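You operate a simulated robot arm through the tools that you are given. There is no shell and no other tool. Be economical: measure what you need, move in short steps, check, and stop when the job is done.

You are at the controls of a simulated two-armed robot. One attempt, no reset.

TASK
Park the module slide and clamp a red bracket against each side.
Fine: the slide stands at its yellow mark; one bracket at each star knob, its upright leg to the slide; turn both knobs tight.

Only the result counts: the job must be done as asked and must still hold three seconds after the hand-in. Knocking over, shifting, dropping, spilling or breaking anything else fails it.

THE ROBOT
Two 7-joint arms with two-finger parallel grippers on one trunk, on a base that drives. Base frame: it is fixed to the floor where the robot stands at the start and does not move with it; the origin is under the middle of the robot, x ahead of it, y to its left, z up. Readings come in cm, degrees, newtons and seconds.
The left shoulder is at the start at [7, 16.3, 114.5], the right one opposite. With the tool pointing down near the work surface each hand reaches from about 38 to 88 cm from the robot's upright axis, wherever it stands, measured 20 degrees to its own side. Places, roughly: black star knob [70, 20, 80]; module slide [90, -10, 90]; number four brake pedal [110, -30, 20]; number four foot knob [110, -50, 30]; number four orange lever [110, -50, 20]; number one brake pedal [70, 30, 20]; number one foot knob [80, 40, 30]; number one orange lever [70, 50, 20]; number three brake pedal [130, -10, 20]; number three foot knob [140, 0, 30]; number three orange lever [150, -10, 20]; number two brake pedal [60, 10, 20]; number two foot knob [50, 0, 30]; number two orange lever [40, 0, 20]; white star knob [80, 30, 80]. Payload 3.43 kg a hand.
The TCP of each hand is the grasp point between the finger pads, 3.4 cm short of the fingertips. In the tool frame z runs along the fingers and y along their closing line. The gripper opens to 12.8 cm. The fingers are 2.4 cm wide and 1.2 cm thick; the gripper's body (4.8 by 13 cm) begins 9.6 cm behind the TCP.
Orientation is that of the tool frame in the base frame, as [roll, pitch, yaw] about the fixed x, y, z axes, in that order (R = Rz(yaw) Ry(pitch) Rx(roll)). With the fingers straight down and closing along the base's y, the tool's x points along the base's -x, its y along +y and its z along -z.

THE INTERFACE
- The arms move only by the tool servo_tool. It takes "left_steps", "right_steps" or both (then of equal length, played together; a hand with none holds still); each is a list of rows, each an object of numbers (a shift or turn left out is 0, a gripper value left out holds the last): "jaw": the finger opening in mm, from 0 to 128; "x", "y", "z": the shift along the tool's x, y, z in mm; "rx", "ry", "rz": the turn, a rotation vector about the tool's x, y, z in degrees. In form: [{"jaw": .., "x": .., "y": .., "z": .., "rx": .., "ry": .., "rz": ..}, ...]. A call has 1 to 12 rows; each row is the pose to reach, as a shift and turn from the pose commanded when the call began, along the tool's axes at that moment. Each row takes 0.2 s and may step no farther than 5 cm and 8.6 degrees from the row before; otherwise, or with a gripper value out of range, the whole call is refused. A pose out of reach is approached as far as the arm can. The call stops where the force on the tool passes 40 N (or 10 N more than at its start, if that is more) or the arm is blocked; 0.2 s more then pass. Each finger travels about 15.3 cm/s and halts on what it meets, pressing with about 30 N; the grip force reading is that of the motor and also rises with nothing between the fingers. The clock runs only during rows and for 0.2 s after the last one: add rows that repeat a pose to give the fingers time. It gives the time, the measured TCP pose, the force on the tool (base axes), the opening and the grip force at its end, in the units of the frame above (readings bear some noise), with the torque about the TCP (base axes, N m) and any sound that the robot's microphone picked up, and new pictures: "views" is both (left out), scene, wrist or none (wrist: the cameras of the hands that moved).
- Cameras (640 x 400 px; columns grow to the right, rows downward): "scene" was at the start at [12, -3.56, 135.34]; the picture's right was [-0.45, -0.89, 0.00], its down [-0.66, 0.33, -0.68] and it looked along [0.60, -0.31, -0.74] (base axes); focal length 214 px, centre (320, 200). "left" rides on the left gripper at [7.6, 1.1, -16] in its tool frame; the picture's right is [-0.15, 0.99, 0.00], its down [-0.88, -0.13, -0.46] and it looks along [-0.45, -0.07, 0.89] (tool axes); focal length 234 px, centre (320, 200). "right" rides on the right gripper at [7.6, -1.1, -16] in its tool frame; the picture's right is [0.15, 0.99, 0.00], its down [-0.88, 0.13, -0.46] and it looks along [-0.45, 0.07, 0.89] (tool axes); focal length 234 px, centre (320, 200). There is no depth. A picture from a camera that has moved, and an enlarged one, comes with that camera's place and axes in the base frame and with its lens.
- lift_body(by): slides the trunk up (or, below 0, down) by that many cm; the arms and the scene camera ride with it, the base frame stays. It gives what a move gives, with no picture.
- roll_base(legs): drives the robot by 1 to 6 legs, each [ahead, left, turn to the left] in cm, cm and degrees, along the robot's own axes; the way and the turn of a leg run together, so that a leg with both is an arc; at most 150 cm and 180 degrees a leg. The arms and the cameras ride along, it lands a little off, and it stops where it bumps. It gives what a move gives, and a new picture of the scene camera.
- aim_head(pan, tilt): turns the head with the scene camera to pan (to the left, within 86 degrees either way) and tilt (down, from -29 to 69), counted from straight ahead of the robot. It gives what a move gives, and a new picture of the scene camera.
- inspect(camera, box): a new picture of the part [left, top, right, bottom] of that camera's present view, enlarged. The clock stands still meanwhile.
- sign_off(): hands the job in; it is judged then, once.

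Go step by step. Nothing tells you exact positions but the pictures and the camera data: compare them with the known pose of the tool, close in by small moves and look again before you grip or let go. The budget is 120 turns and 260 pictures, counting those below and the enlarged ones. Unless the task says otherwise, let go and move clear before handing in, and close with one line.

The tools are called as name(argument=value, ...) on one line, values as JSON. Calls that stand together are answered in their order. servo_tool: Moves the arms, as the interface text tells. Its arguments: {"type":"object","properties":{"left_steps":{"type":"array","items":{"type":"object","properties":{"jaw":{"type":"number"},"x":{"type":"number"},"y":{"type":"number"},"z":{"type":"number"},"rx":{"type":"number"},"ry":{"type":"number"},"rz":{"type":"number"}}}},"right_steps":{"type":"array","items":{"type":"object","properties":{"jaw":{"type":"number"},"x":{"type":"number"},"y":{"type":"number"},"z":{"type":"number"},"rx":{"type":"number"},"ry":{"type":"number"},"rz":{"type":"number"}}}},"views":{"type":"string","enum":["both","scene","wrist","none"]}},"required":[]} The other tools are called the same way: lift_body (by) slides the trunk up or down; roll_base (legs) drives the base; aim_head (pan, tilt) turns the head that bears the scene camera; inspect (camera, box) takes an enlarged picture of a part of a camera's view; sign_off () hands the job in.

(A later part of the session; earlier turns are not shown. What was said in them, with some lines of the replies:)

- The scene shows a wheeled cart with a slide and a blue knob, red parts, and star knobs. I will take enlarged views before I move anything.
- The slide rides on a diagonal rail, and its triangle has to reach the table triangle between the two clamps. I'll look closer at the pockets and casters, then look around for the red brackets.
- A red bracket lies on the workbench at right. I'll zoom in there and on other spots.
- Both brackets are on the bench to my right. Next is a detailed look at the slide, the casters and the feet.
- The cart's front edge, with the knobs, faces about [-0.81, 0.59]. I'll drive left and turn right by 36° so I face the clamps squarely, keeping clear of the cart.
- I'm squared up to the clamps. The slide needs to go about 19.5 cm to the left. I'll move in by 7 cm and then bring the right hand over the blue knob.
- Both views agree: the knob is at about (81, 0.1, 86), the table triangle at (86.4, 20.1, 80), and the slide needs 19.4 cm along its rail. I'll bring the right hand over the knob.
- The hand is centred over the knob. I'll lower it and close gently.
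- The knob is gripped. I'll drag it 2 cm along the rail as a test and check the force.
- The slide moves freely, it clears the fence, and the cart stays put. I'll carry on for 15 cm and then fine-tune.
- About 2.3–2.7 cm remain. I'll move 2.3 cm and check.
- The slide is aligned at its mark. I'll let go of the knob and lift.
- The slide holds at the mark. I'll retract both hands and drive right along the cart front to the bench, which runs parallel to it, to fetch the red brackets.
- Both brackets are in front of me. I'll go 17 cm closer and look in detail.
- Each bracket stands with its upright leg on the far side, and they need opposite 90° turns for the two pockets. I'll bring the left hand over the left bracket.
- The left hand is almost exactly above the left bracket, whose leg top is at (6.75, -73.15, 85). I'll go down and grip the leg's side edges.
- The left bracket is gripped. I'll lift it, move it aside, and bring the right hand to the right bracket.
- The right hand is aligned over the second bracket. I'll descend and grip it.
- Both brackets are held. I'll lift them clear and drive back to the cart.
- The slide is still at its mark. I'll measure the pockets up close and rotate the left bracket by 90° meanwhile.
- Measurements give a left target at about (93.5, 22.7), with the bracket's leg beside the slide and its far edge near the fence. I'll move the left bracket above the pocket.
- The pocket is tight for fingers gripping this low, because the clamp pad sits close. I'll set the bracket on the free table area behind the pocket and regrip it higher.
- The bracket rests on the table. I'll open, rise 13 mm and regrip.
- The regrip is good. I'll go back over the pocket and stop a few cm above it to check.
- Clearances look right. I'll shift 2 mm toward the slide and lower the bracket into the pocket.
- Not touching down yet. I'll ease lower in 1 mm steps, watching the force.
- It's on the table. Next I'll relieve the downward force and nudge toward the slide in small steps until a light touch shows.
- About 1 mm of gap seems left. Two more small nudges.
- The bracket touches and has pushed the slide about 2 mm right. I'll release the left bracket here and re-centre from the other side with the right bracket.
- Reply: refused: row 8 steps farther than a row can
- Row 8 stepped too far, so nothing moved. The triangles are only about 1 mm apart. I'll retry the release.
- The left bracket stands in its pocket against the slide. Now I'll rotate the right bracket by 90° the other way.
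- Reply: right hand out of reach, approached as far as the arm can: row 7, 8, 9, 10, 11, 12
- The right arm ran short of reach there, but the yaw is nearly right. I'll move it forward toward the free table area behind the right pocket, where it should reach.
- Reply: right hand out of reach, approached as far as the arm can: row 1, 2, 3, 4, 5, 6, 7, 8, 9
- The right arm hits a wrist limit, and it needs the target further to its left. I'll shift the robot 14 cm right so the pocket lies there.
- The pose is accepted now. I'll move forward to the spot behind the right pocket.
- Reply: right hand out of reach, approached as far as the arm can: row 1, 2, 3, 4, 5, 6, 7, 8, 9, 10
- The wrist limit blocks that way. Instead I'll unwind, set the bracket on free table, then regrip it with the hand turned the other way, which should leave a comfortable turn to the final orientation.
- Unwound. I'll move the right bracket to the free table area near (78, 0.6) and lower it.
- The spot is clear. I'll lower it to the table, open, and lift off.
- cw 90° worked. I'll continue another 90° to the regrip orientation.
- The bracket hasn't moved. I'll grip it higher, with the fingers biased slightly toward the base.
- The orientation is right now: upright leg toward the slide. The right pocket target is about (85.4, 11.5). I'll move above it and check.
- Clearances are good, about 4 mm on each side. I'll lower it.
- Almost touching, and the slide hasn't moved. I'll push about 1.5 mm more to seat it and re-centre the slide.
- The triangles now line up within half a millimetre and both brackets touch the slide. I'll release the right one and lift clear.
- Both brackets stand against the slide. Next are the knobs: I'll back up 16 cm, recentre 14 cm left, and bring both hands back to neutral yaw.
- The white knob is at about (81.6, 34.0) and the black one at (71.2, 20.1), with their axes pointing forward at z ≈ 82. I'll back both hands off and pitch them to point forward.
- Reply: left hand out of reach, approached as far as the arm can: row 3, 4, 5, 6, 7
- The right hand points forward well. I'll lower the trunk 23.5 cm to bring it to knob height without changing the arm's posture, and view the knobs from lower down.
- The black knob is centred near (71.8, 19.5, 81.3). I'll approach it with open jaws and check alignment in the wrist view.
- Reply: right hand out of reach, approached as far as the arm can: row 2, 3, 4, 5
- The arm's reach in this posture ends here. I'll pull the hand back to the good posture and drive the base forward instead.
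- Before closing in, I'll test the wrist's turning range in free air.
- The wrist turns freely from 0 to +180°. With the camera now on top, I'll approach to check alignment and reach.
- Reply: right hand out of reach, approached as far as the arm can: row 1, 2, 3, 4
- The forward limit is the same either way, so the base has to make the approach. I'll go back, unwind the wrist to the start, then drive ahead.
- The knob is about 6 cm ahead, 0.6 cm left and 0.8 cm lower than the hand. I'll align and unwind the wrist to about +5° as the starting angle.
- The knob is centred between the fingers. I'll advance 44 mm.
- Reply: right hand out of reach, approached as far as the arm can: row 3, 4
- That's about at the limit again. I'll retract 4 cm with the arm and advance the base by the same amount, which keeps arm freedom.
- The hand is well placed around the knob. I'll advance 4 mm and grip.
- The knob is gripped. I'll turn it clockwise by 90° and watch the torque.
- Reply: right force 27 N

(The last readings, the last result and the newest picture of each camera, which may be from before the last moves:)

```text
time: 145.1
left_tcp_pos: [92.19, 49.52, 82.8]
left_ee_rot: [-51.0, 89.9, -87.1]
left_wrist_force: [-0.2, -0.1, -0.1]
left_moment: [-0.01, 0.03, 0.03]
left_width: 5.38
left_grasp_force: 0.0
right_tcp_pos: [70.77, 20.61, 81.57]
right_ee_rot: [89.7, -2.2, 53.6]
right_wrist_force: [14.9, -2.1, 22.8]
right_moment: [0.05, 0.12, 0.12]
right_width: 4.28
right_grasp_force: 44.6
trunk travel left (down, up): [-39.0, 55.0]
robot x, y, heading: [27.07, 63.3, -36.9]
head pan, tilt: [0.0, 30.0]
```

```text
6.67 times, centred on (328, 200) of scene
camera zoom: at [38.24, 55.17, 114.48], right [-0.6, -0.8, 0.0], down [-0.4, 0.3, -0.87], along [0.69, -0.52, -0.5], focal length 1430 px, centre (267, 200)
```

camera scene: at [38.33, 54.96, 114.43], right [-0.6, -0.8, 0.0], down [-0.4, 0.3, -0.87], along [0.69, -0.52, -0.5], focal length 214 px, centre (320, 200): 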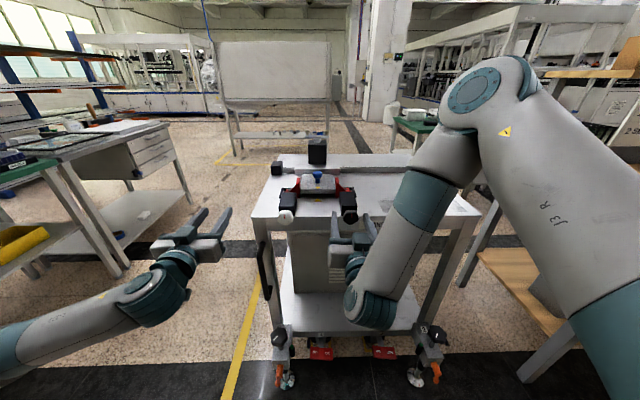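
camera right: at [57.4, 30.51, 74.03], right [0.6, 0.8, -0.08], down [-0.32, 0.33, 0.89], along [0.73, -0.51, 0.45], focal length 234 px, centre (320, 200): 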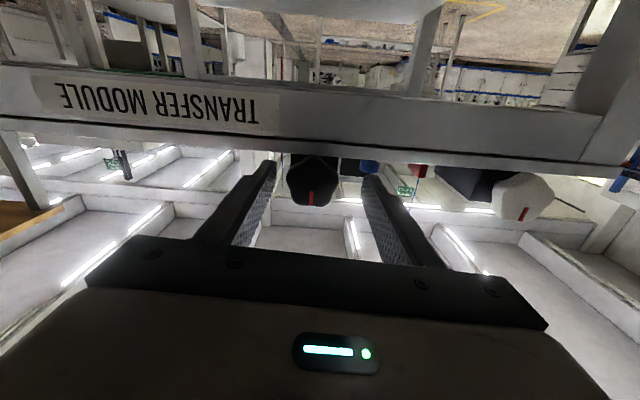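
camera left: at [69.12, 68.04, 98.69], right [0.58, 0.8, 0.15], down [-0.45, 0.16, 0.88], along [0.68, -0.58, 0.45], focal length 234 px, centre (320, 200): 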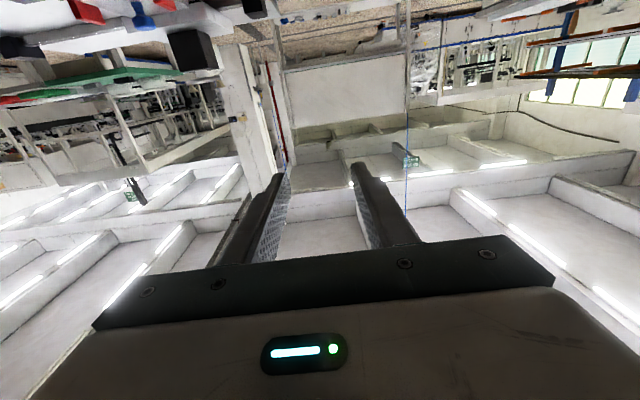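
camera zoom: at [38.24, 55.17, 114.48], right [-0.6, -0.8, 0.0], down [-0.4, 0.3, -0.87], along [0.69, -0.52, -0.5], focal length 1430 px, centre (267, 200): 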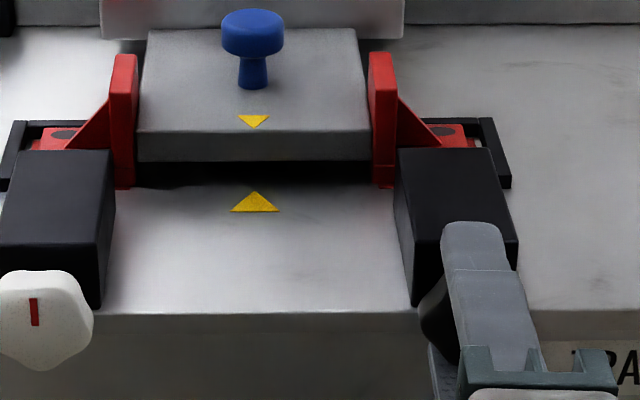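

The knob turns and pulls inward as it advances. I'll relax the offset a bit and continue turning.

servo_tool(right_steps=[{"rz": 0, "z": 2, "y": 3}, {"rz": 8, "z": 2, "y": 3}, {"rz": 16, "z": 2.5, "y": 3}, {"rz": 24, "z": 2.5, "y": 3}, {"rz": 32, "z": 3, "y": 3}, {"rz": 40, "z": 3, "y": 3}, {"rz": 48, "z": 3, "y": 3}, {"rz": 56, "z": 3, "y": 3}, {"rz": 64, "z": 3, "y": 3}, {"rz": 72, "z": 3.5, "y": 3}, {"rz": 80, "z": 3.5, "y": 3}, {"rz": 86, "z": 3.5, "y": 3}], views="none")

inspect(camera="scene", box=[280, 170, 376, 230])

```text
time: 147.7
left_tcp_pos: [91.96, 49.55, 83.05]
left_ee_rot: [1.2, 89.7, -35.0]
left_wrist_force: [-0.4, -0.3, 0.5]
left_moment: [0.02, 0.0, 0.01]
left_width: 5.42
left_grasp_force: 0.1
right_tcp_pos: [70.72, 20.47, 81.77]
right_ee_rot: [85.3, -88.2, 58.1]
right_wrist_force: [-33.2, 21.1, -0.8]
right_moment: [0.34, 0.49, 0.35]
right_width: 4.27
right_grasp_force: 45.1
trunk travel left (down, up): [-39.0, 55.0]
robot x, y, heading: [27.05, 63.57, -36.9]
head pan, tilt: [0.0, 30.0]
```

```text
6.67 times, centred on (328, 200) of scene
camera zoom: at [37.86, 55.25, 114.5], right [-0.6, -0.8, 0.0], down [-0.4, 0.3, -0.87], along [0.69, -0.52, -0.5], focal length 1430 px, centre (267, 200)
```

zoom: 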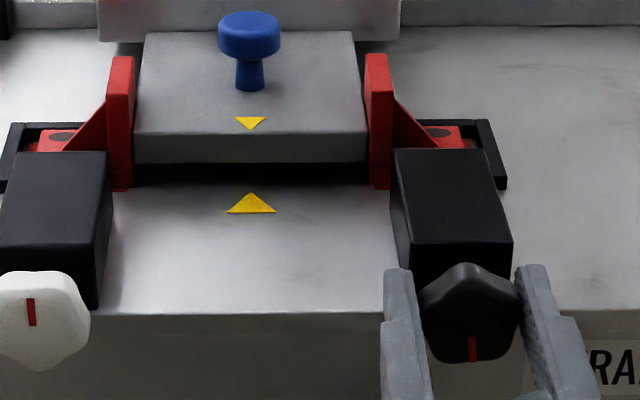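

The knob has turned 180° with no resisting torque yet, but I'm pressing too far forward. I'll ease back 2.6 mm, release, wind the wrist back, and regrip.

servo_tool(right_steps=[{"z": -2.6}, {"z": -2.6, "jaw": 55}, {"z": -2.6, "jaw": 72}, {"z": -2.6, "rz": -8.5}, {"z": -2.6, "rz": -17}, {"z": -2.6, "rz": -25.5}, {"z": -2.6, "rz": -34}, {"z": -2.6, "rz": -42.5}, {"z": -2.6, "rz": -51}, {"z": -2.6, "rz": -59.5}, {"z": -2.6, "rz": -68}, {"z": -2.6, "rz": -76.5}], views="none")

inspect(camera="scene", box=[280, 170, 376, 230])

servo_tool(right_steps=[{"rz": -8.5}, {"rz": -17}, {"rz": -25.5}, {"rz": -34}, {"rz": -42.5}, {"rz": -51}, {"rz": -59.5}, {"rz": -68}, {"rz": -76.5}, {"rz": -85}, {"rz": -93}, {"rz": -98}], views="wrist")

```text
time: 150.3
left_tcp_pos: [92.13, 49.53, 82.72]
left_ee_rot: [-17.3, 90.0, -53.3]
left_wrist_force: [-0.1, -0.5, 0.8]
left_moment: [-0.01, -0.03, 0.0]
left_width: 5.42
left_grasp_force: 0.0
right_tcp_pos: [70.87, 20.55, 81.43]
right_ee_rot: [90.0, -11.3, 53.4]
right_wrist_force: [0.3, -0.6, -1.5]
right_moment: [-0.02, 0.01, -0.01]
right_width: 7.19
right_grasp_force: 0.0
trunk travel left (down, up): [-39.0, 55.0]
robot x, y, heading: [26.63, 63.06, -36.9]
head pan, tilt: [0.0, 30.0]
```

```text
6.67 times, centred on (328, 200) of scene
camera zoom: at [38.21, 55.04, 114.46], right [-0.6, -0.8, 0.0], down [-0.4, 0.3, -0.87], along [0.69, -0.52, -0.5], focal length 1430 px, centre (267, 200)
```

zoom: 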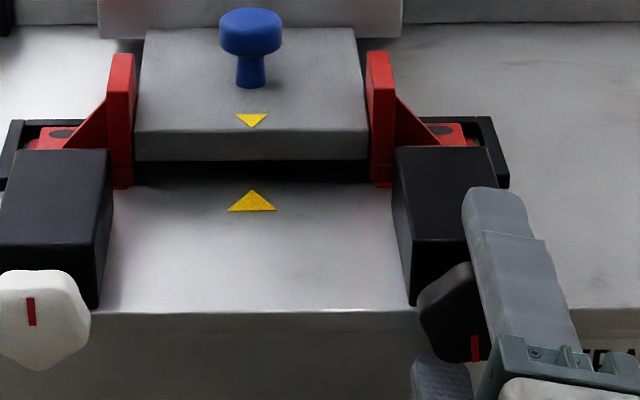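

```text
time: 152.9
left_tcp_pos: [92.21, 49.55, 82.8]
left_ee_rot: [154.7, 89.9, 118.4]
left_wrist_force: [-0.1, -0.5, 0.5]
left_moment: [0.0, -0.02, -0.03]
left_width: 5.4
left_grasp_force: 0.0
right_tcp_pos: [70.81, 20.51, 81.66]
right_ee_rot: [89.5, 86.6, 52.9]
right_wrist_force: [0.5, -0.2, -0.8]
right_moment: [-0.01, -0.03, -0.03]
right_width: 7.18
right_grasp_force: 0.2
trunk travel left (down, up): [-39.0, 55.0]
robot x, y, heading: [26.89, 63.45, -36.8]
head pan, tilt: [0.0, 30.0]
camera right: at [57.59, 29.43, 73.98], right [0.59, 0.8, -0.09], down [-0.32, 0.33, 0.89], along [0.74, -0.5, 0.45], focal length 234 px, centre (320, 200)
```

right: 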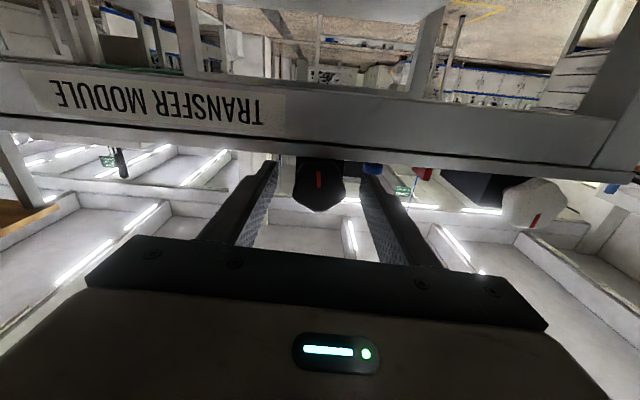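

Aligned. I'll regrip and turn another 170°.

servo_tool(right_steps=[{"jaw": 55}, {"jaw": 40}, {"jaw": 32}, {"jaw": 32, "rz": 8.4}, {"rz": 16.8}, {"rz": 25.2}, {"rz": 33.6}, {"rz": 42}, {"rz": 50.4}, {"rz": 58.8}, {"rz": 67.2}, {"rz": 75.6}], views="none")

servo_tool(right_steps=[{"rz": 8.4}, {"rz": 16.8}, {"rz": 25.2}, {"rz": 33.6}, {"rz": 42}, {"rz": 50.4}, {"rz": 58.8}, {"rz": 67.2}, {"rz": 75.6}, {"rz": 84}, {"rz": 92}, {"rz": 98}], views="scene")

inspect(camera="scene", box=[280, 170, 376, 230])

```text
time: 155.5
left_tcp_pos: [92.16, 49.41, 82.79]
left_ee_rot: [134.3, 90.0, 98.3]
left_wrist_force: [0.6, -0.3, 0.5]
left_moment: [-0.01, -0.01, -0.01]
left_width: 5.41
left_grasp_force: 0.1
right_tcp_pos: [70.81, 20.51, 81.62]
right_ee_rot: [90.0, 10.8, 53.7]
right_wrist_force: [-2.2, -4.8, -5.4]
right_moment: [-0.91, 0.39, 0.33]
right_width: 4.18
right_grasp_force: 44.9
trunk travel left (down, up): [-39.0, 55.0]
robot x, y, heading: [27.03, 63.34, -36.9]
head pan, tilt: [0.0, 30.0]
```

```text
time: 158.1
left_tcp_pos: [92.18, 49.55, 82.84]
left_ee_rot: [-145.6, 90.0, 178.2]
left_wrist_force: [0.5, -0.1, -0.7]
left_moment: [0.01, -0.01, -0.02]
left_width: 5.39
left_grasp_force: 0.0
right_tcp_pos: [70.82, 20.39, 81.59]
right_ee_rot: [89.1, -87.2, 54.3]
right_wrist_force: [-4.6, -7.0, 3.5]
right_moment: [-0.86, 0.97, 0.44]
right_width: 4.27
right_grasp_force: 45.1
trunk travel left (down, up): [-39.0, 55.0]
robot x, y, heading: [27.29, 63.44, -36.8]
head pan, tilt: [0.0, 30.0]
camera scene: at [38.15, 55.01, 114.46], right [-0.6, -0.8, 0.0], down [-0.4, 0.3, -0.87], along [0.69, -0.52, -0.5], focal length 214 px, centre (320, 200)
```

scene: 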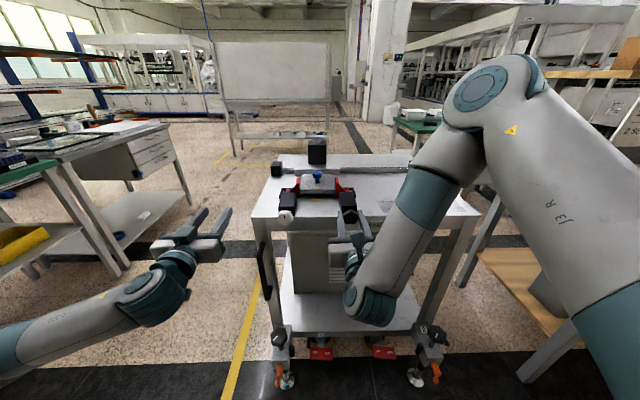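

```text
6.67 times, centred on (328, 200) of scene
camera zoom: at [38.15, 55.01, 114.46], right [-0.6, -0.8, 0.0], down [-0.4, 0.3, -0.87], along [0.69, -0.52, -0.5], focal length 1430 px, centre (267, 200)
```

zoom: 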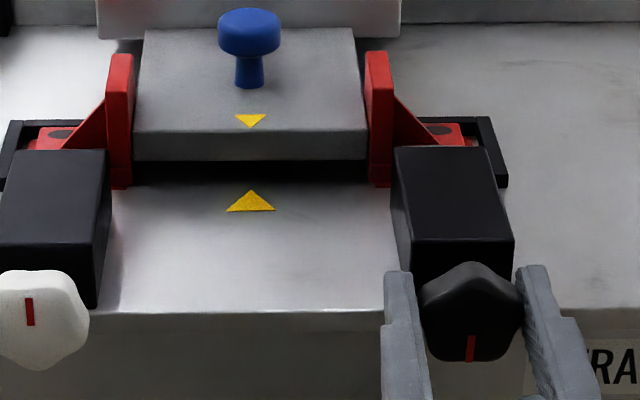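

The grip now slips around a knob that resists with about 1.3 N·m, so the black knob is tight. I'll release, wind back, retract, and shift the base left to use the same posture on the white knob.

servo_tool(right_steps=[{"jaw": 55}, {"jaw": 72}, {"z": -30}, {"z": -65}, {"z": -65, "rz": -8.5}, {"z": -65, "rz": -17}, {"z": -65, "rz": -25.5}, {"z": -65, "rz": -34}, {"z": -65, "rz": -42.5}, {"z": -65, "rz": -51}, {"z": -65, "rz": -59.5}, {"z": -65, "rz": -68}], views="none")

servo_tool(right_steps=[{"rz": -8.5}, {"rz": -17}, {"rz": -25.5}, {"rz": -34}, {"rz": -42.5}, {"rz": -51}, {"rz": -59.5}, {"rz": -68}, {"rz": -76.5}, {"rz": -85}, {"rz": -93}, {"rz": -101}], views="none")

inspect(camera="scene", box=[280, 170, 376, 230])

roll_base(legs=[[0, 17.7, 0]])

inspect(camera="right", box=[160, 50, 480, 250])

inspect(camera="scene", box=[290, 170, 386, 230])

```text
time: 160.7
left_tcp_pos: [92.28, 49.45, 82.78]
left_ee_rot: [-18.5, 90.0, -54.7]
left_wrist_force: [0.5, 0.4, 0.5]
left_moment: [-0.01, -0.01, -0.01]
left_width: 5.39
left_grasp_force: 0.1
right_tcp_pos: [67.02, 24.24, 81.52]
right_ee_rot: [90.2, -19.1, 53.5]
right_wrist_force: [-0.2, 1.1, -0.5]
right_moment: [0.04, 0.02, -0.01]
right_width: 7.19
right_grasp_force: 0.1
right hand out of reach, approached as far as the arm can: row 4, 5, 6, 7, 8, 9, 10, 11, 12
trunk travel left (down, up): [-39.0, 55.0]
robot x, y, heading: [26.9, 63.37, -36.9]
head pan, tilt: [0.0, 30.0]
```

```text
time: 163.3
left_tcp_pos: [92.18, 49.53, 82.86]
left_ee_rot: [-17.6, 89.9, -53.8]
left_wrist_force: [-0.1, -0.6, -0.2]
left_moment: [-0.01, -0.03, -0.03]
left_width: 5.39
left_grasp_force: 0.1
right_tcp_pos: [67.13, 24.23, 81.6]
right_ee_rot: [90.4, 81.9, 54.0]
right_wrist_force: [0.3, 0.2, 0.1]
right_moment: [0.0, 0.0, 0.01]
right_width: 7.17
right_grasp_force: 0.1
trunk travel left (down, up): [-39.0, 55.0]
robot x, y, heading: [27.14, 63.31, -36.9]
head pan, tilt: [0.0, 30.0]
```

```text
6.67 times, centred on (328, 200) of scene
camera zoom: at [38.21, 55.04, 114.46], right [-0.6, -0.8, 0.0], down [-0.4, 0.3, -0.87], along [0.69, -0.52, -0.5], focal length 1430 px, centre (267, 200)
```

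zoom: 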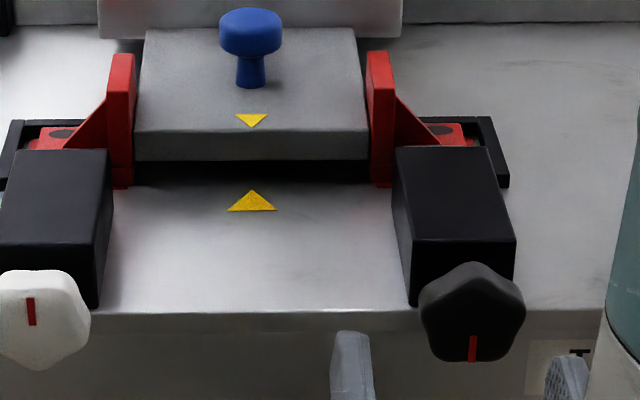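

```text
time: 164.8
left_tcp_pos: [102.74, 63.75, 82.8]
left_ee_rot: [-77.6, 90.0, -113.7]
left_wrist_force: [0.4, 0.6, -0.4]
left_moment: [-0.05, 0.0, -0.03]
left_width: 5.41
left_grasp_force: 0.0
right_tcp_pos: [77.79, 38.51, 81.5]
right_ee_rot: [90.5, 82.0, 54.1]
right_wrist_force: [-0.4, 0.0, 0.2]
right_moment: [0.01, 0.04, -0.03]
right_width: 7.22
right_grasp_force: 0.1
trunk travel left (down, up): [-39.0, 55.0]
robot x, y, heading: [37.79, 77.66, -36.8]
head pan, tilt: [0.0, 30.0]
camera scene: at [48.84, 69.27, 114.46], right [-0.6, -0.8, 0.0], down [-0.4, 0.3, -0.87], along [0.69, -0.52, -0.5], focal length 214 px, centre (320, 200)
```

scene: 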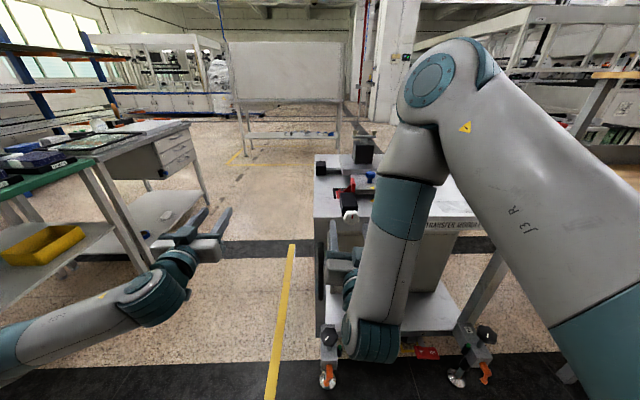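

```text
2.00 times, centred on (320, 150) of right
camera zoom: at [64.88, 48.08, 74.0], right [0.59, 0.8, -0.01], down [-0.36, 0.27, 0.89], along [0.72, -0.53, 0.45], focal length 468 px, centre (320, 300)
```

zoom: 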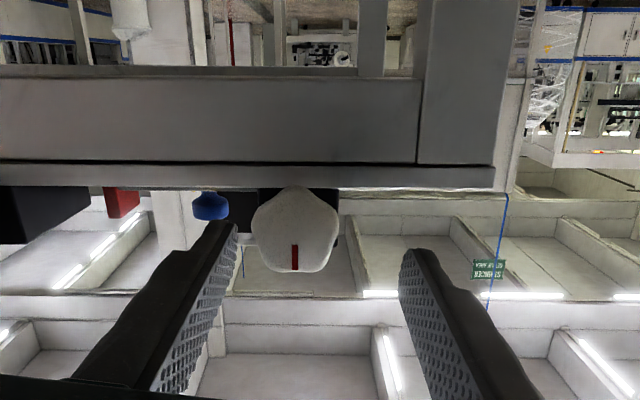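

```text
6.67 times, centred on (338, 200) of scene
camera zoom: at [48.84, 69.27, 114.46], right [-0.6, -0.8, 0.0], down [-0.4, 0.3, -0.87], along [0.69, -0.52, -0.5], focal length 1430 px, centre (200, 200)
```

zoom: 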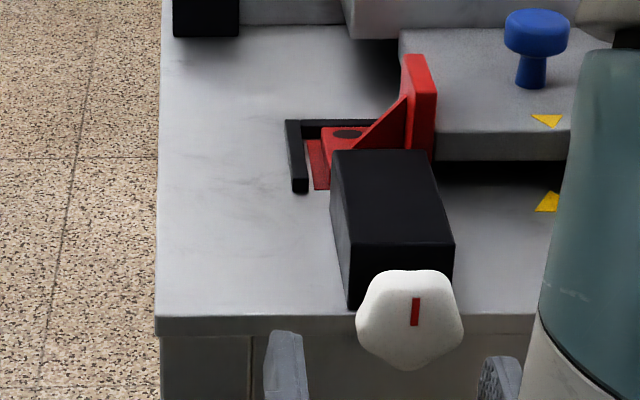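

The white knob is 6.7 cm ahead and 1.15 cm to the right of the hand's axis. I'll shift and advance.

servo_tool(right_steps=[{"y": -11.5}, {"y": -11.5, "z": 20}, {"y": -11.5, "z": 38}, {"y": -11.5, "z": 50}, {"y": -11.5, "z": 50}], views="none")

inspect(camera="right", box=[160, 50, 480, 250])

inspect(camera="scene", box=[290, 170, 386, 230])

```text
time: 166.0
left_tcp_pos: [102.89, 63.77, 82.75]
left_ee_rot: [142.6, 90.0, 106.3]
left_wrist_force: [-0.4, -0.7, 0.3]
left_moment: [-0.02, -0.03, 0.02]
left_width: 5.4
left_grasp_force: 0.1
right_tcp_pos: [81.04, 34.58, 81.47]
right_ee_rot: [90.4, 81.9, 54.0]
right_wrist_force: [-0.1, 0.0, -0.7]
right_moment: [0.03, 0.0, -0.02]
right_width: 7.21
right_grasp_force: 0.1
right hand out of reach, approached as far as the arm can: row 1
trunk travel left (down, up): [-39.0, 55.0]
robot x, y, heading: [37.54, 77.62, -36.9]
head pan, tilt: [0.0, 30.0]
```

```text
2.00 times, centred on (320, 150) of right
camera zoom: at [68.22, 44.09, 73.86], right [0.59, 0.8, -0.01], down [-0.36, 0.27, 0.89], along [0.72, -0.53, 0.45], focal length 468 px, centre (320, 300)
```

zoom: 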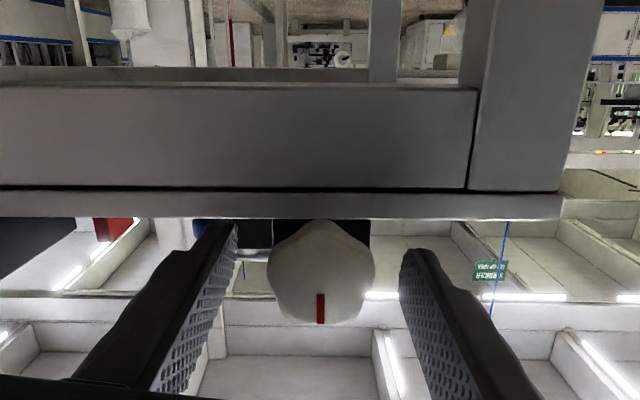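

```text
6.67 times, centred on (338, 200) of scene
camera zoom: at [48.78, 69.2, 114.46], right [-0.6, -0.8, 0.0], down [-0.4, 0.3, -0.87], along [0.69, -0.52, -0.5], focal length 1430 px, centre (200, 200)
```

zoom: 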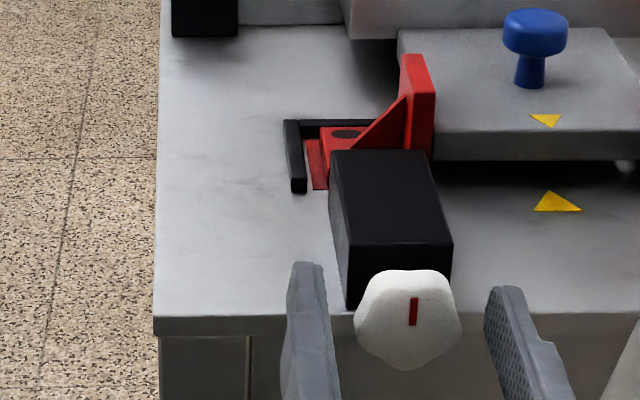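

Well centred. I'll grip the white knob and turn it clockwise.

servo_tool(right_steps=[{"z": 3, "jaw": 55}, {"z": 3, "jaw": 40}, {"z": 3, "jaw": 32}, {"z": 3, "jaw": 32}, {"z": 3, "rz": 8.4}, {"z": 3, "rz": 16.8}, {"z": 3, "rz": 25.2}, {"z": 3, "rz": 33.6}, {"z": 3, "rz": 42}, {"z": 3, "rz": 50.4}, {"z": 3, "rz": 58.8}, {"z": 3, "rz": 67}], views="none")

inspect(camera="scene", box=[290, 170, 386, 230])

```text
time: 168.6
left_tcp_pos: [102.78, 63.67, 82.79]
left_ee_rot: [102.7, 90.0, 66.8]
left_wrist_force: [-0.7, -0.8, -0.4]
left_moment: [-0.01, -0.01, 0.02]
left_width: 5.42
left_grasp_force: 0.0
right_tcp_pos: [81.27, 34.42, 81.56]
right_ee_rot: [90.1, 14.7, 53.6]
right_wrist_force: [9.4, -1.3, 9.0]
right_moment: [0.23, 0.24, -0.1]
right_width: 4.19
right_grasp_force: 44.9
trunk travel left (down, up): [-39.0, 55.0]
robot x, y, heading: [37.78, 77.58, -36.5]
head pan, tilt: [0.0, 30.0]
```

```text
6.67 times, centred on (338, 200) of scene
camera zoom: at [48.84, 69.24, 114.46], right [-0.6, -0.8, 0.0], down [-0.4, 0.3, -0.87], along [0.69, -0.52, -0.5], focal length 1430 px, centre (200, 200)
```

zoom: 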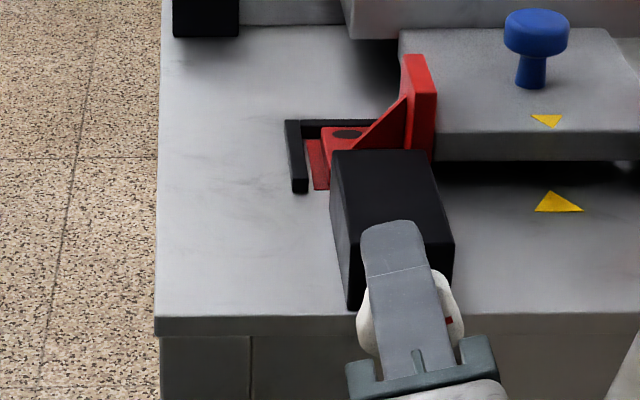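

It's turning freely with the mark moving clockwise. I'll continue.

servo_tool(right_steps=[{"rz": 8.4, "z": 0.5}, {"rz": 16.8, "z": 0.5}, {"rz": 25.2, "z": 1}, {"rz": 33.6, "z": 1}, {"rz": 42, "z": 1}, {"rz": 50.4, "z": 1}, {"rz": 58.8, "z": 1}, {"rz": 67.2, "z": 1.5}, {"rz": 75.6, "z": 1.5}, {"rz": 84, "z": 1.5}, {"rz": 92, "z": 1.5}, {"rz": 100, "z": 1.5}], views="none")

inspect(camera="scene", box=[290, 170, 386, 230])

```text
time: 171.2
left_tcp_pos: [102.69, 63.92, 82.8]
left_ee_rot: [-10.1, 89.8, -46.0]
left_wrist_force: [-0.3, -0.6, 0.5]
left_moment: [0.03, 0.01, 0.02]
left_width: 5.41
left_grasp_force: 0.1
right_tcp_pos: [81.32, 34.53, 81.53]
right_ee_rot: [89.4, -85.3, 54.2]
right_wrist_force: [-4.8, 3.3, 12.4]
right_moment: [0.36, 0.49, 0.47]
right_width: 4.22
right_grasp_force: 45.1
trunk travel left (down, up): [-39.0, 55.0]
robot x, y, heading: [37.41, 77.45, -36.9]
head pan, tilt: [0.0, 30.0]
```

```text
6.67 times, centred on (338, 200) of scene
camera zoom: at [48.65, 69.3, 114.48], right [-0.6, -0.8, 0.0], down [-0.4, 0.3, -0.87], along [0.69, -0.52, -0.5], focal length 1430 px, centre (200, 200)
```

zoom: 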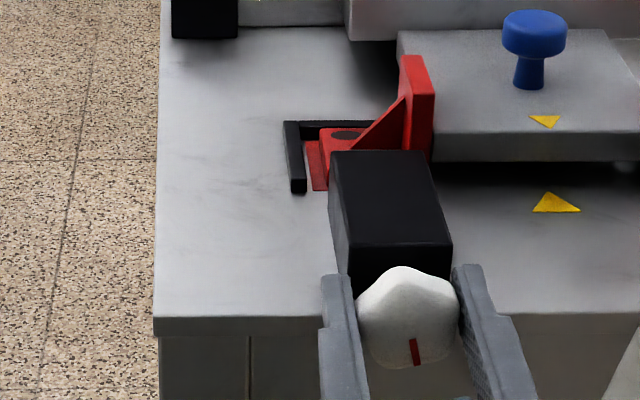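

About 170° done. I'll try turning further without regripping, to find the stop.

servo_tool(right_steps=[{"rz": 8.4}, {"rz": 16.8}, {"rz": 25.2}, {"rz": 33.6}, {"rz": 42}], views="none")

inspect(camera="scene", box=[290, 170, 386, 230])

```text
time: 172.2
left_tcp_pos: [102.87, 63.33, 82.65]
left_ee_rot: [0.9, 90.0, -35.3]
left_wrist_force: [-0.4, 0.2, 0.2]
left_moment: [-0.05, 0.02, -0.05]
left_width: 5.41
left_grasp_force: 0.0
right_tcp_pos: [81.17, 34.43, 81.72]
right_ee_rot: [-93.5, -64.1, -125.6]
right_wrist_force: [-0.8, -17.4, -11.8]
right_moment: [-0.4, -0.22, 0.0]
right_width: 4.33
right_grasp_force: 45.2
right hand out of reach, approached as far as the arm can: row 4
trunk travel left (down, up): [-39.0, 55.0]
robot x, y, heading: [37.17, 77.19, -37.2]
head pan, tilt: [0.0, 30.0]
stopped in row 4 (right hand): the force on the tool passed its limit (the readings are from after the stop); the commanded pose is now the measured one
```

```text
6.67 times, centred on (338, 200) of scene
camera zoom: at [48.91, 68.96, 114.41], right [-0.6, -0.8, 0.0], down [-0.4, 0.3, -0.86], along [0.69, -0.52, -0.5], focal length 1430 px, centre (200, 200)
```

zoom: 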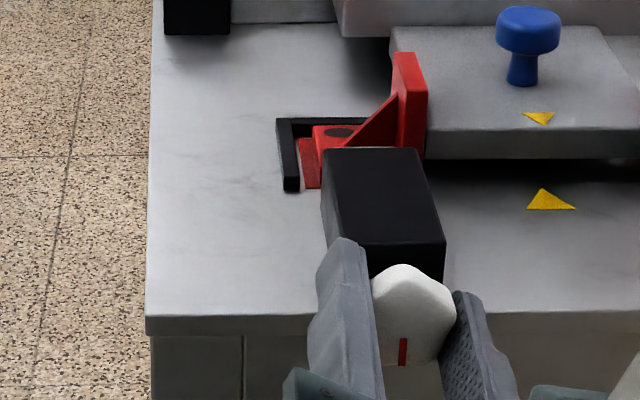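

The arm hit its limit, and the mark is at the bottom (about 180°). I'll release, wind back, and retest the torque.

servo_tool(right_steps=[{"jaw": 55}, {"jaw": 74}, {"rz": -8.5}, {"rz": -17}, {"rz": -25.5}, {"rz": -34}, {"rz": -42.5}, {"rz": -51}, {"rz": -59.5}, {"rz": -68}, {"rz": -76.5}, {"rz": -85}], views="none")

servo_tool(right_steps=[{"rz": -8.5}, {"rz": -17}, {"rz": -25.5}, {"rz": -34}, {"rz": -42.5}, {"rz": -51}, {"rz": -59.5}, {"rz": -68}, {"rz": -76.5}, {"rz": -85}, {"rz": -93}, {"rz": -100}], views="none")

inspect(camera="right", box=[160, 50, 480, 250])

inspect(camera="scene", box=[290, 170, 386, 230])

```text
time: 174.8
left_tcp_pos: [102.76, 63.41, 82.69]
left_ee_rot: [-28.3, 89.9, -64.6]
left_wrist_force: [0.3, 0.4, -0.2]
left_moment: [0.0, -0.01, -0.04]
left_width: 5.41
left_grasp_force: 0.0
right_tcp_pos: [81.33, 34.76, 81.96]
right_ee_rot: [91.4, -30.8, 51.2]
right_wrist_force: [-0.4, -0.9, 0.2]
right_moment: [-0.02, -0.02, -0.05]
right_width: 7.4
right_grasp_force: 0.2
trunk travel left (down, up): [-39.0, 55.0]
robot x, y, heading: [37.51, 77.54, -36.7]
head pan, tilt: [0.0, 30.0]
```

```text
time: 177.4
left_tcp_pos: [102.78, 63.43, 82.71]
left_ee_rot: [140.1, 90.0, 103.8]
left_wrist_force: [-0.4, -0.6, 0.3]
left_moment: [0.02, 0.0, -0.04]
left_width: 5.41
left_grasp_force: 0.0
right_tcp_pos: [81.34, 34.92, 82.05]
right_ee_rot: [93.4, 69.1, 55.0]
right_wrist_force: [-0.1, 0.2, 0.4]
right_moment: [0.0, 0.01, 0.02]
right_width: 7.39
right_grasp_force: 0.1
trunk travel left (down, up): [-39.0, 55.0]
robot x, y, heading: [37.77, 77.22, -36.9]
head pan, tilt: [0.0, 30.0]
```

```text
2.00 times, centred on (320, 150) of right
camera zoom: at [69.75, 46.11, 74.93], right [0.61, 0.76, 0.22], down [-0.46, 0.12, 0.88], along [0.65, -0.63, 0.43], focal length 468 px, centre (320, 300)
```

zoom: 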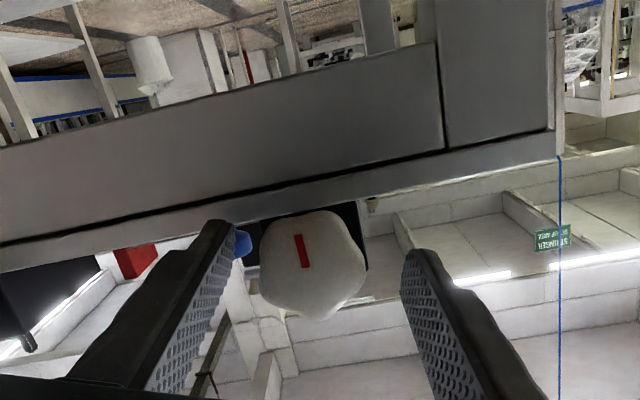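

```text
6.67 times, centred on (338, 200) of scene
camera zoom: at [48.74, 69.11, 114.46], right [-0.6, -0.8, 0.0], down [-0.4, 0.3, -0.87], along [0.69, -0.52, -0.5], focal length 1430 px, centre (200, 200)
```

zoom: 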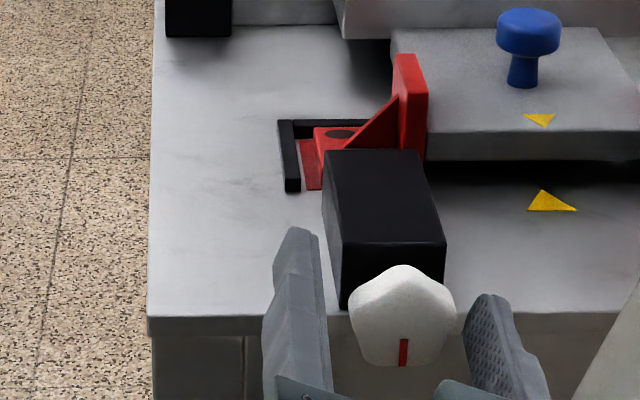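

Aligned within 3–4 mm. I'll correct, regrip, and test-turn.

servo_tool(right_steps=[{"x": 3.4, "y": -2.5}, {"x": 3.4, "y": -2.5, "jaw": 55}, {"x": 3.4, "y": -2.5, "jaw": 40}, {"x": 3.4, "y": -2.5, "jaw": 32}, {"x": 3.4, "y": -2.5, "jaw": 32}, {"x": 3.4, "y": -2.5, "rz": 8.4}, {"x": 3.4, "y": -2.5, "rz": 16.8}, {"x": 3.4, "y": -2.5, "rz": 25.2}, {"x": 3.4, "y": -2.5, "rz": 33.6}], views="none")

inspect(camera="scene", box=[290, 170, 386, 230])

servo_tool(right_steps=[{"rz": 8.4}, {"rz": 16.8}, {"rz": 25.2}, {"rz": 33.6}, {"rz": 42}, {"rz": 50.4}, {"rz": 58.8}, {"rz": 67.2}, {"rz": 75.6}, {"rz": 84}, {"rz": 92}], views="none")

inspect(camera="scene", box=[290, 170, 386, 230])

```text
time: 179.4
left_tcp_pos: [102.64, 63.31, 82.73]
left_ee_rot: [106.6, 89.9, 70.4]
left_wrist_force: [-0.3, 0.0, 0.1]
left_moment: [0.03, 0.03, -0.01]
left_width: 5.4
left_grasp_force: 0.0
right_tcp_pos: [81.22, 34.62, 81.59]
right_ee_rot: [91.6, 35.2, 52.8]
right_wrist_force: [-5.9, -9.8, -6.2]
right_moment: [-0.82, 0.13, 0.79]
right_width: 4.28
right_grasp_force: 45.2
trunk travel left (down, up): [-39.0, 55.0]
robot x, y, heading: [37.48, 77.42, -37.0]
head pan, tilt: [0.0, 30.0]
```

```text
6.67 times, centred on (338, 200) of scene
camera zoom: at [48.71, 68.96, 114.44], right [-0.6, -0.8, 0.0], down [-0.4, 0.3, -0.87], along [0.69, -0.52, -0.5], focal length 1430 px, centre (200, 200)
```

zoom: 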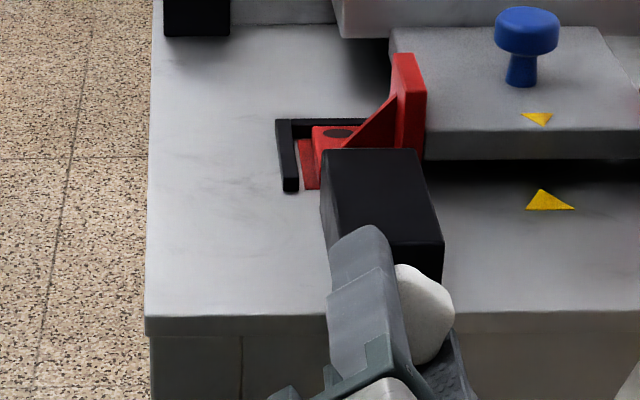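

```text
time: 181.8
left_tcp_pos: [102.7, 63.37, 82.77]
left_ee_rot: [-166.4, 90.0, 157.4]
left_wrist_force: [0.5, -0.8, -0.3]
left_moment: [0.0, -0.01, -0.01]
left_width: 5.36
left_grasp_force: 0.0
right_tcp_pos: [81.39, 34.69, 81.66]
right_ee_rot: [92.2, -56.7, 50.0]
right_wrist_force: [0.4, -7.2, 9.2]
right_moment: [-0.39, 1.26, 0.4]
right_width: 4.24
right_grasp_force: 44.8
trunk travel left (down, up): [-39.0, 55.0]
robot x, y, heading: [37.58, 77.84, -36.8]
head pan, tilt: [0.0, 30.0]
```

```text
6.67 times, centred on (338, 200) of scene
camera zoom: at [48.69, 69.07, 114.47], right [-0.6, -0.8, 0.0], down [-0.4, 0.3, -0.87], along [0.69, -0.52, -0.5], focal length 1430 px, centre (200, 200)
```

zoom: 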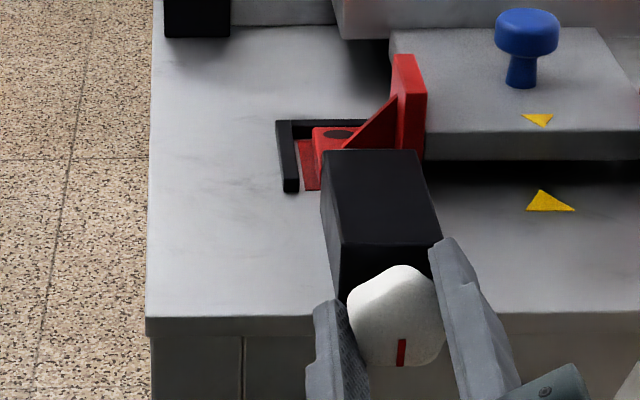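

The white knob is tight as well: it holds still while the fingers slip at about 1.1 N·m. I'll release, back off, and look from above.

servo_tool(right_steps=[{"jaw": 55}, {"jaw": 74}, {"z": -20}, {"z": -40}, {"z": -40, "rz": -8.5}, {"z": -40, "rz": -17}, {"z": -40, "rz": -25.5}, {"z": -40, "rz": -34}], views="none")

roll_base(legs=[[-14, 0, 0], [0, -9, 0]])

lift_body(by=45)

aim_head(pan=0, tilt=55)

inspect(camera="scene", box=[260, 120, 380, 195])

```text
time: 183.6
left_tcp_pos: [102.73, 63.44, 82.76]
left_ee_rot: [142.4, 90.0, 106.0]
left_wrist_force: [-0.6, -0.2, 0.6]
left_moment: [-0.01, 0.01, 0.01]
left_width: 5.39
left_grasp_force: 0.1
right_tcp_pos: [78.19, 37.25, 81.7]
right_ee_rot: [91.3, -22.5, 51.4]
right_wrist_force: [0.1, -0.1, -0.4]
right_moment: [-0.02, 0.01, 0.03]
right_width: 7.43
right_grasp_force: 0.0
trunk travel left (down, up): [-39.0, 55.0]
robot x, y, heading: [37.3, 77.52, -37.0]
head pan, tilt: [0.0, 30.0]
```

```text
time: 185.6
left_tcp_pos: [86.0, 64.59, 82.69]
left_ee_rot: [78.3, 90.0, 42.0]
left_wrist_force: [-0.5, 0.0, 0.4]
left_moment: [0.03, 0.05, 0.06]
left_width: 5.43
left_grasp_force: 0.2
right_tcp_pos: [61.51, 38.36, 81.64]
right_ee_rot: [91.2, -22.7, 51.2]
right_wrist_force: [-0.1, -0.7, 0.1]
right_moment: [-0.02, 0.0, 0.03]
right_width: 7.4
right_grasp_force: 0.0
trunk travel left (down, up): [-39.0, 55.0]
robot x, y, heading: [20.93, 78.82, -36.9]
head pan, tilt: [0.0, 30.0]
camera scene: at [32.02, 70.17, 114.46], right [-0.6, -0.8, 0.0], down [-0.4, 0.3, -0.87], along [0.69, -0.52, -0.5], focal length 214 px, centre (320, 200)
```

scene: 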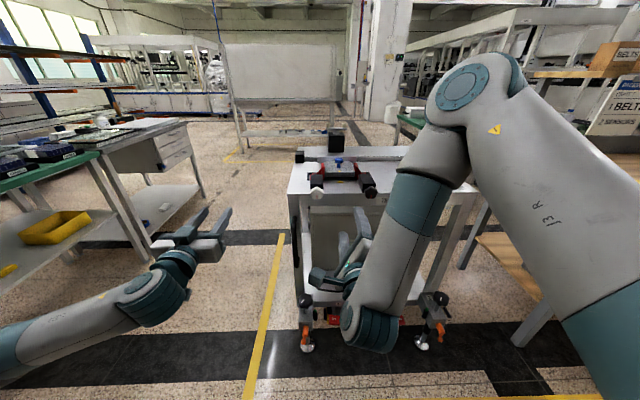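

```text
refused: 45 is not a number from -40 to 40
```

```text
time: 186.5
left_tcp_pos: [86.01, 64.64, 82.73]
left_ee_rot: [-169.9, 90.0, 154.0]
left_wrist_force: [-0.5, 0.3, -0.1]
left_moment: [0.02, -0.01, 0.01]
left_width: 5.41
left_grasp_force: 0.1
right_tcp_pos: [61.53, 38.36, 81.69]
right_ee_rot: [91.3, -22.6, 51.3]
right_wrist_force: [-0.3, 0.6, 0.1]
right_moment: [0.01, 0.01, -0.02]
right_width: 7.42
right_grasp_force: 0.2
trunk travel left (down, up): [-39.0, 55.0]
robot x, y, heading: [20.82, 78.75, -36.9]
head pan, tilt: [0.0, 55.0]
camera scene: at [30.63, 71.37, 110.86], right [-0.6, -0.8, 0.0], down [-0.65, 0.49, -0.57], along [0.46, -0.34, -0.82], focal length 214 px, centre (320, 200)
```

scene: 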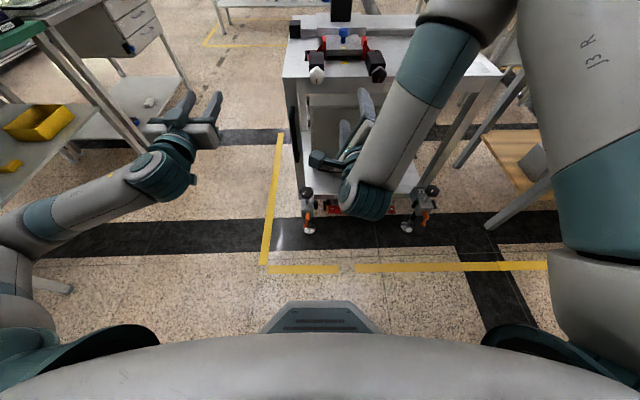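

```text
5.33 times, centred on (320, 158) of scene
camera zoom: at [30.63, 71.37, 110.86], right [-0.6, -0.8, 0.0], down [-0.65, 0.49, -0.57], along [0.46, -0.34, -0.82], focal length 1144 px, centre (320, 427)
```

zoom: 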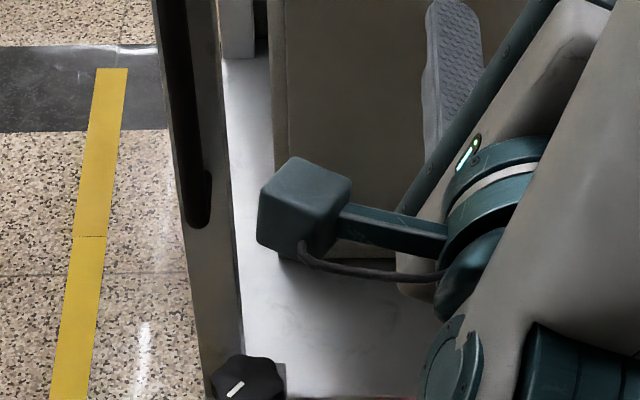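

Lifting is limited to 40 per call, so I'll raise the trunk by 40 and look down.

lift_body(by=40)

aim_head(pan=0, tilt=50)

inspect(camera="scene", box=[280, 110, 400, 185])

```text
time: 190.3
left_tcp_pos: [86.1, 64.61, 122.76]
left_ee_rot: [167.8, 90.0, 131.5]
left_wrist_force: [-0.9, -0.5, 0.4]
left_moment: [-0.05, 0.05, -0.01]
left_width: 5.4
left_grasp_force: 0.1
right_tcp_pos: [61.63, 38.4, 121.71]
right_ee_rot: [91.4, -22.5, 51.3]
right_wrist_force: [-0.7, 0.6, 0.6]
right_moment: [-0.04, -0.03, 0.01]
right_width: 7.43
right_grasp_force: 0.0
trunk travel left (down, up): [-79.0, 15.0]
robot x, y, heading: [21.24, 78.47, -36.9]
head pan, tilt: [0.0, 55.0]
```

```text
time: 191.0
left_tcp_pos: [86.0, 64.69, 122.67]
left_ee_rot: [4.3, 89.9, -32.0]
left_wrist_force: [0.4, -0.2, -0.3]
left_moment: [0.02, -0.02, 0.0]
left_width: 5.41
left_grasp_force: 0.2
right_tcp_pos: [61.62, 38.26, 121.72]
right_ee_rot: [91.3, -22.6, 51.2]
right_wrist_force: [0.0, -0.2, -0.6]
right_moment: [-0.01, 0.02, 0.0]
right_width: 7.39
right_grasp_force: 0.1
trunk travel left (down, up): [-79.0, 15.0]
robot x, y, heading: [20.89, 78.68, -36.9]
head pan, tilt: [0.0, 50.0]
camera scene: at [31.03, 71.07, 151.5], right [-0.6, -0.8, 0.0], down [-0.61, 0.46, -0.64], along [0.51, -0.39, -0.77], focal length 214 px, centre (320, 200)
```

scene: 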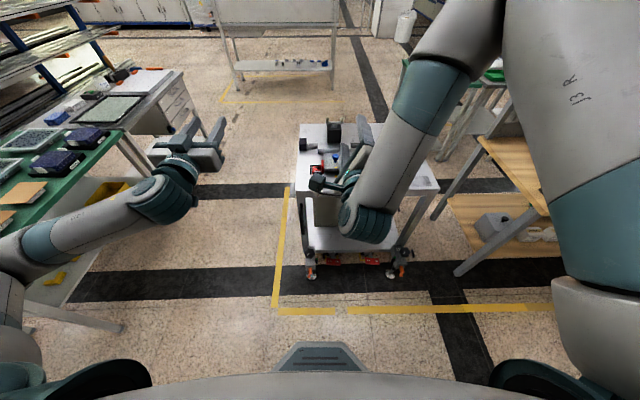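

```text
5.33 times, centred on (340, 148) of scene
camera zoom: at [31.03, 71.07, 151.5], right [-0.6, -0.8, 0.0], down [-0.61, 0.46, -0.64], along [0.51, -0.39, -0.77], focal length 1144 px, centre (213, 480)
```

zoom: 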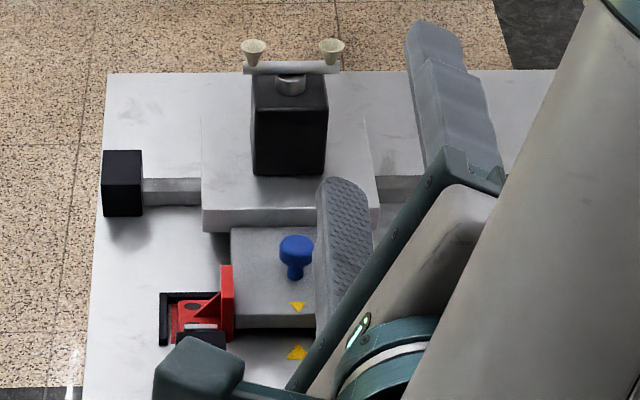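

The arm hides the view. I'll shift right 22 cm so the cart appears to the left of the arm.

roll_base(legs=[[0, -24, 0]])

inspect(camera="scene", box=[230, 110, 350, 185])

inspect(camera="scene", box=[260, 150, 308, 180])

```text
time: 192.8
left_tcp_pos: [71.63, 45.37, 122.77]
left_ee_rot: [-78.8, 90.0, -115.0]
left_wrist_force: [0.5, 0.5, 0.5]
left_moment: [0.0, -0.02, 0.0]
left_width: 5.4
left_grasp_force: 0.0
right_tcp_pos: [47.05, 19.04, 121.68]
right_ee_rot: [91.3, -22.6, 51.3]
right_wrist_force: [-0.5, -0.2, 0.3]
right_moment: [-0.02, 0.01, -0.04]
right_width: 7.39
right_grasp_force: 0.1
trunk travel left (down, up): [-79.0, 15.0]
robot x, y, heading: [6.65, 59.7, -36.8]
head pan, tilt: [0.0, 50.0]
camera scene: at [16.55, 51.81, 151.5], right [-0.6, -0.8, 0.0], down [-0.61, 0.46, -0.64], along [0.51, -0.39, -0.77], focal length 214 px, centre (320, 200)
```

scene: 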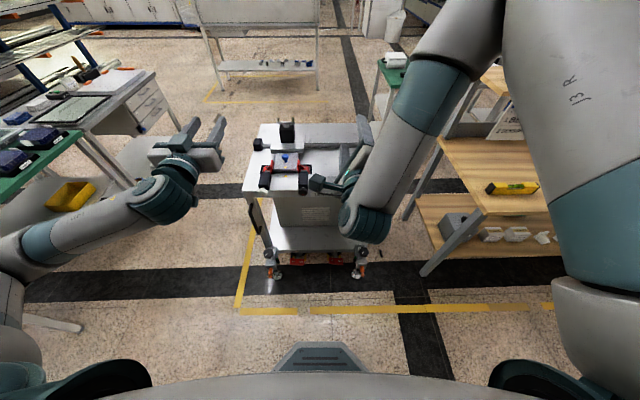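

```text
5.33 times, centred on (290, 148) of scene
camera zoom: at [16.55, 51.81, 151.5], right [-0.6, -0.8, 0.0], down [-0.61, 0.46, -0.64], along [0.51, -0.39, -0.77], focal length 1144 px, centre (480, 480)
```

zoom: 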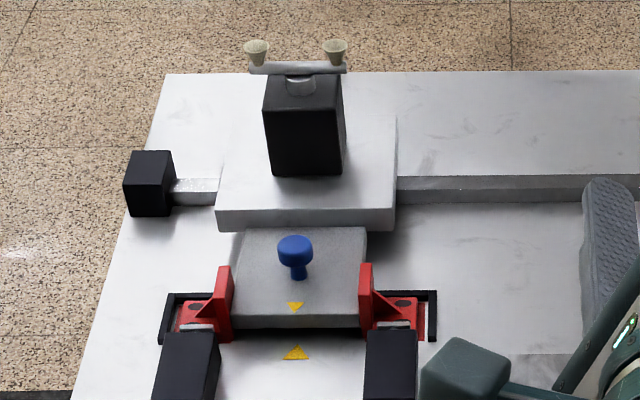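

```text
13.33 times, centred on (284, 165) of scene
camera zoom: at [16.55, 51.81, 151.5], right [-0.6, -0.8, 0.0], down [-0.61, 0.46, -0.64], along [0.51, -0.39, -0.77], focal length 2860 px, centre (800, 667)
```

zoom: 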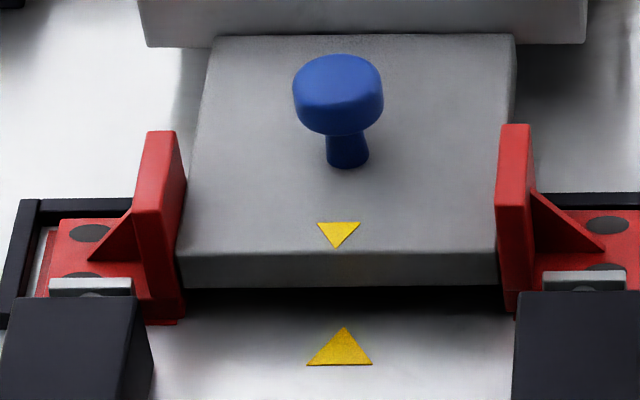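

From above, both pads now press the brackets against their fences. Both upright legs touch the slide, and the slide's triangle meets the yellow mark within about a millimetre. Hands are clear, so I'm handing in.

sign_off()

```text
The job is handed in.
```

The slide is parked at its yellow mark, within about 1 mm. A red bracket is clamped against each side with its upright leg to the slide, and both star knobs are turned tight; I handed the job in with both hands clear.
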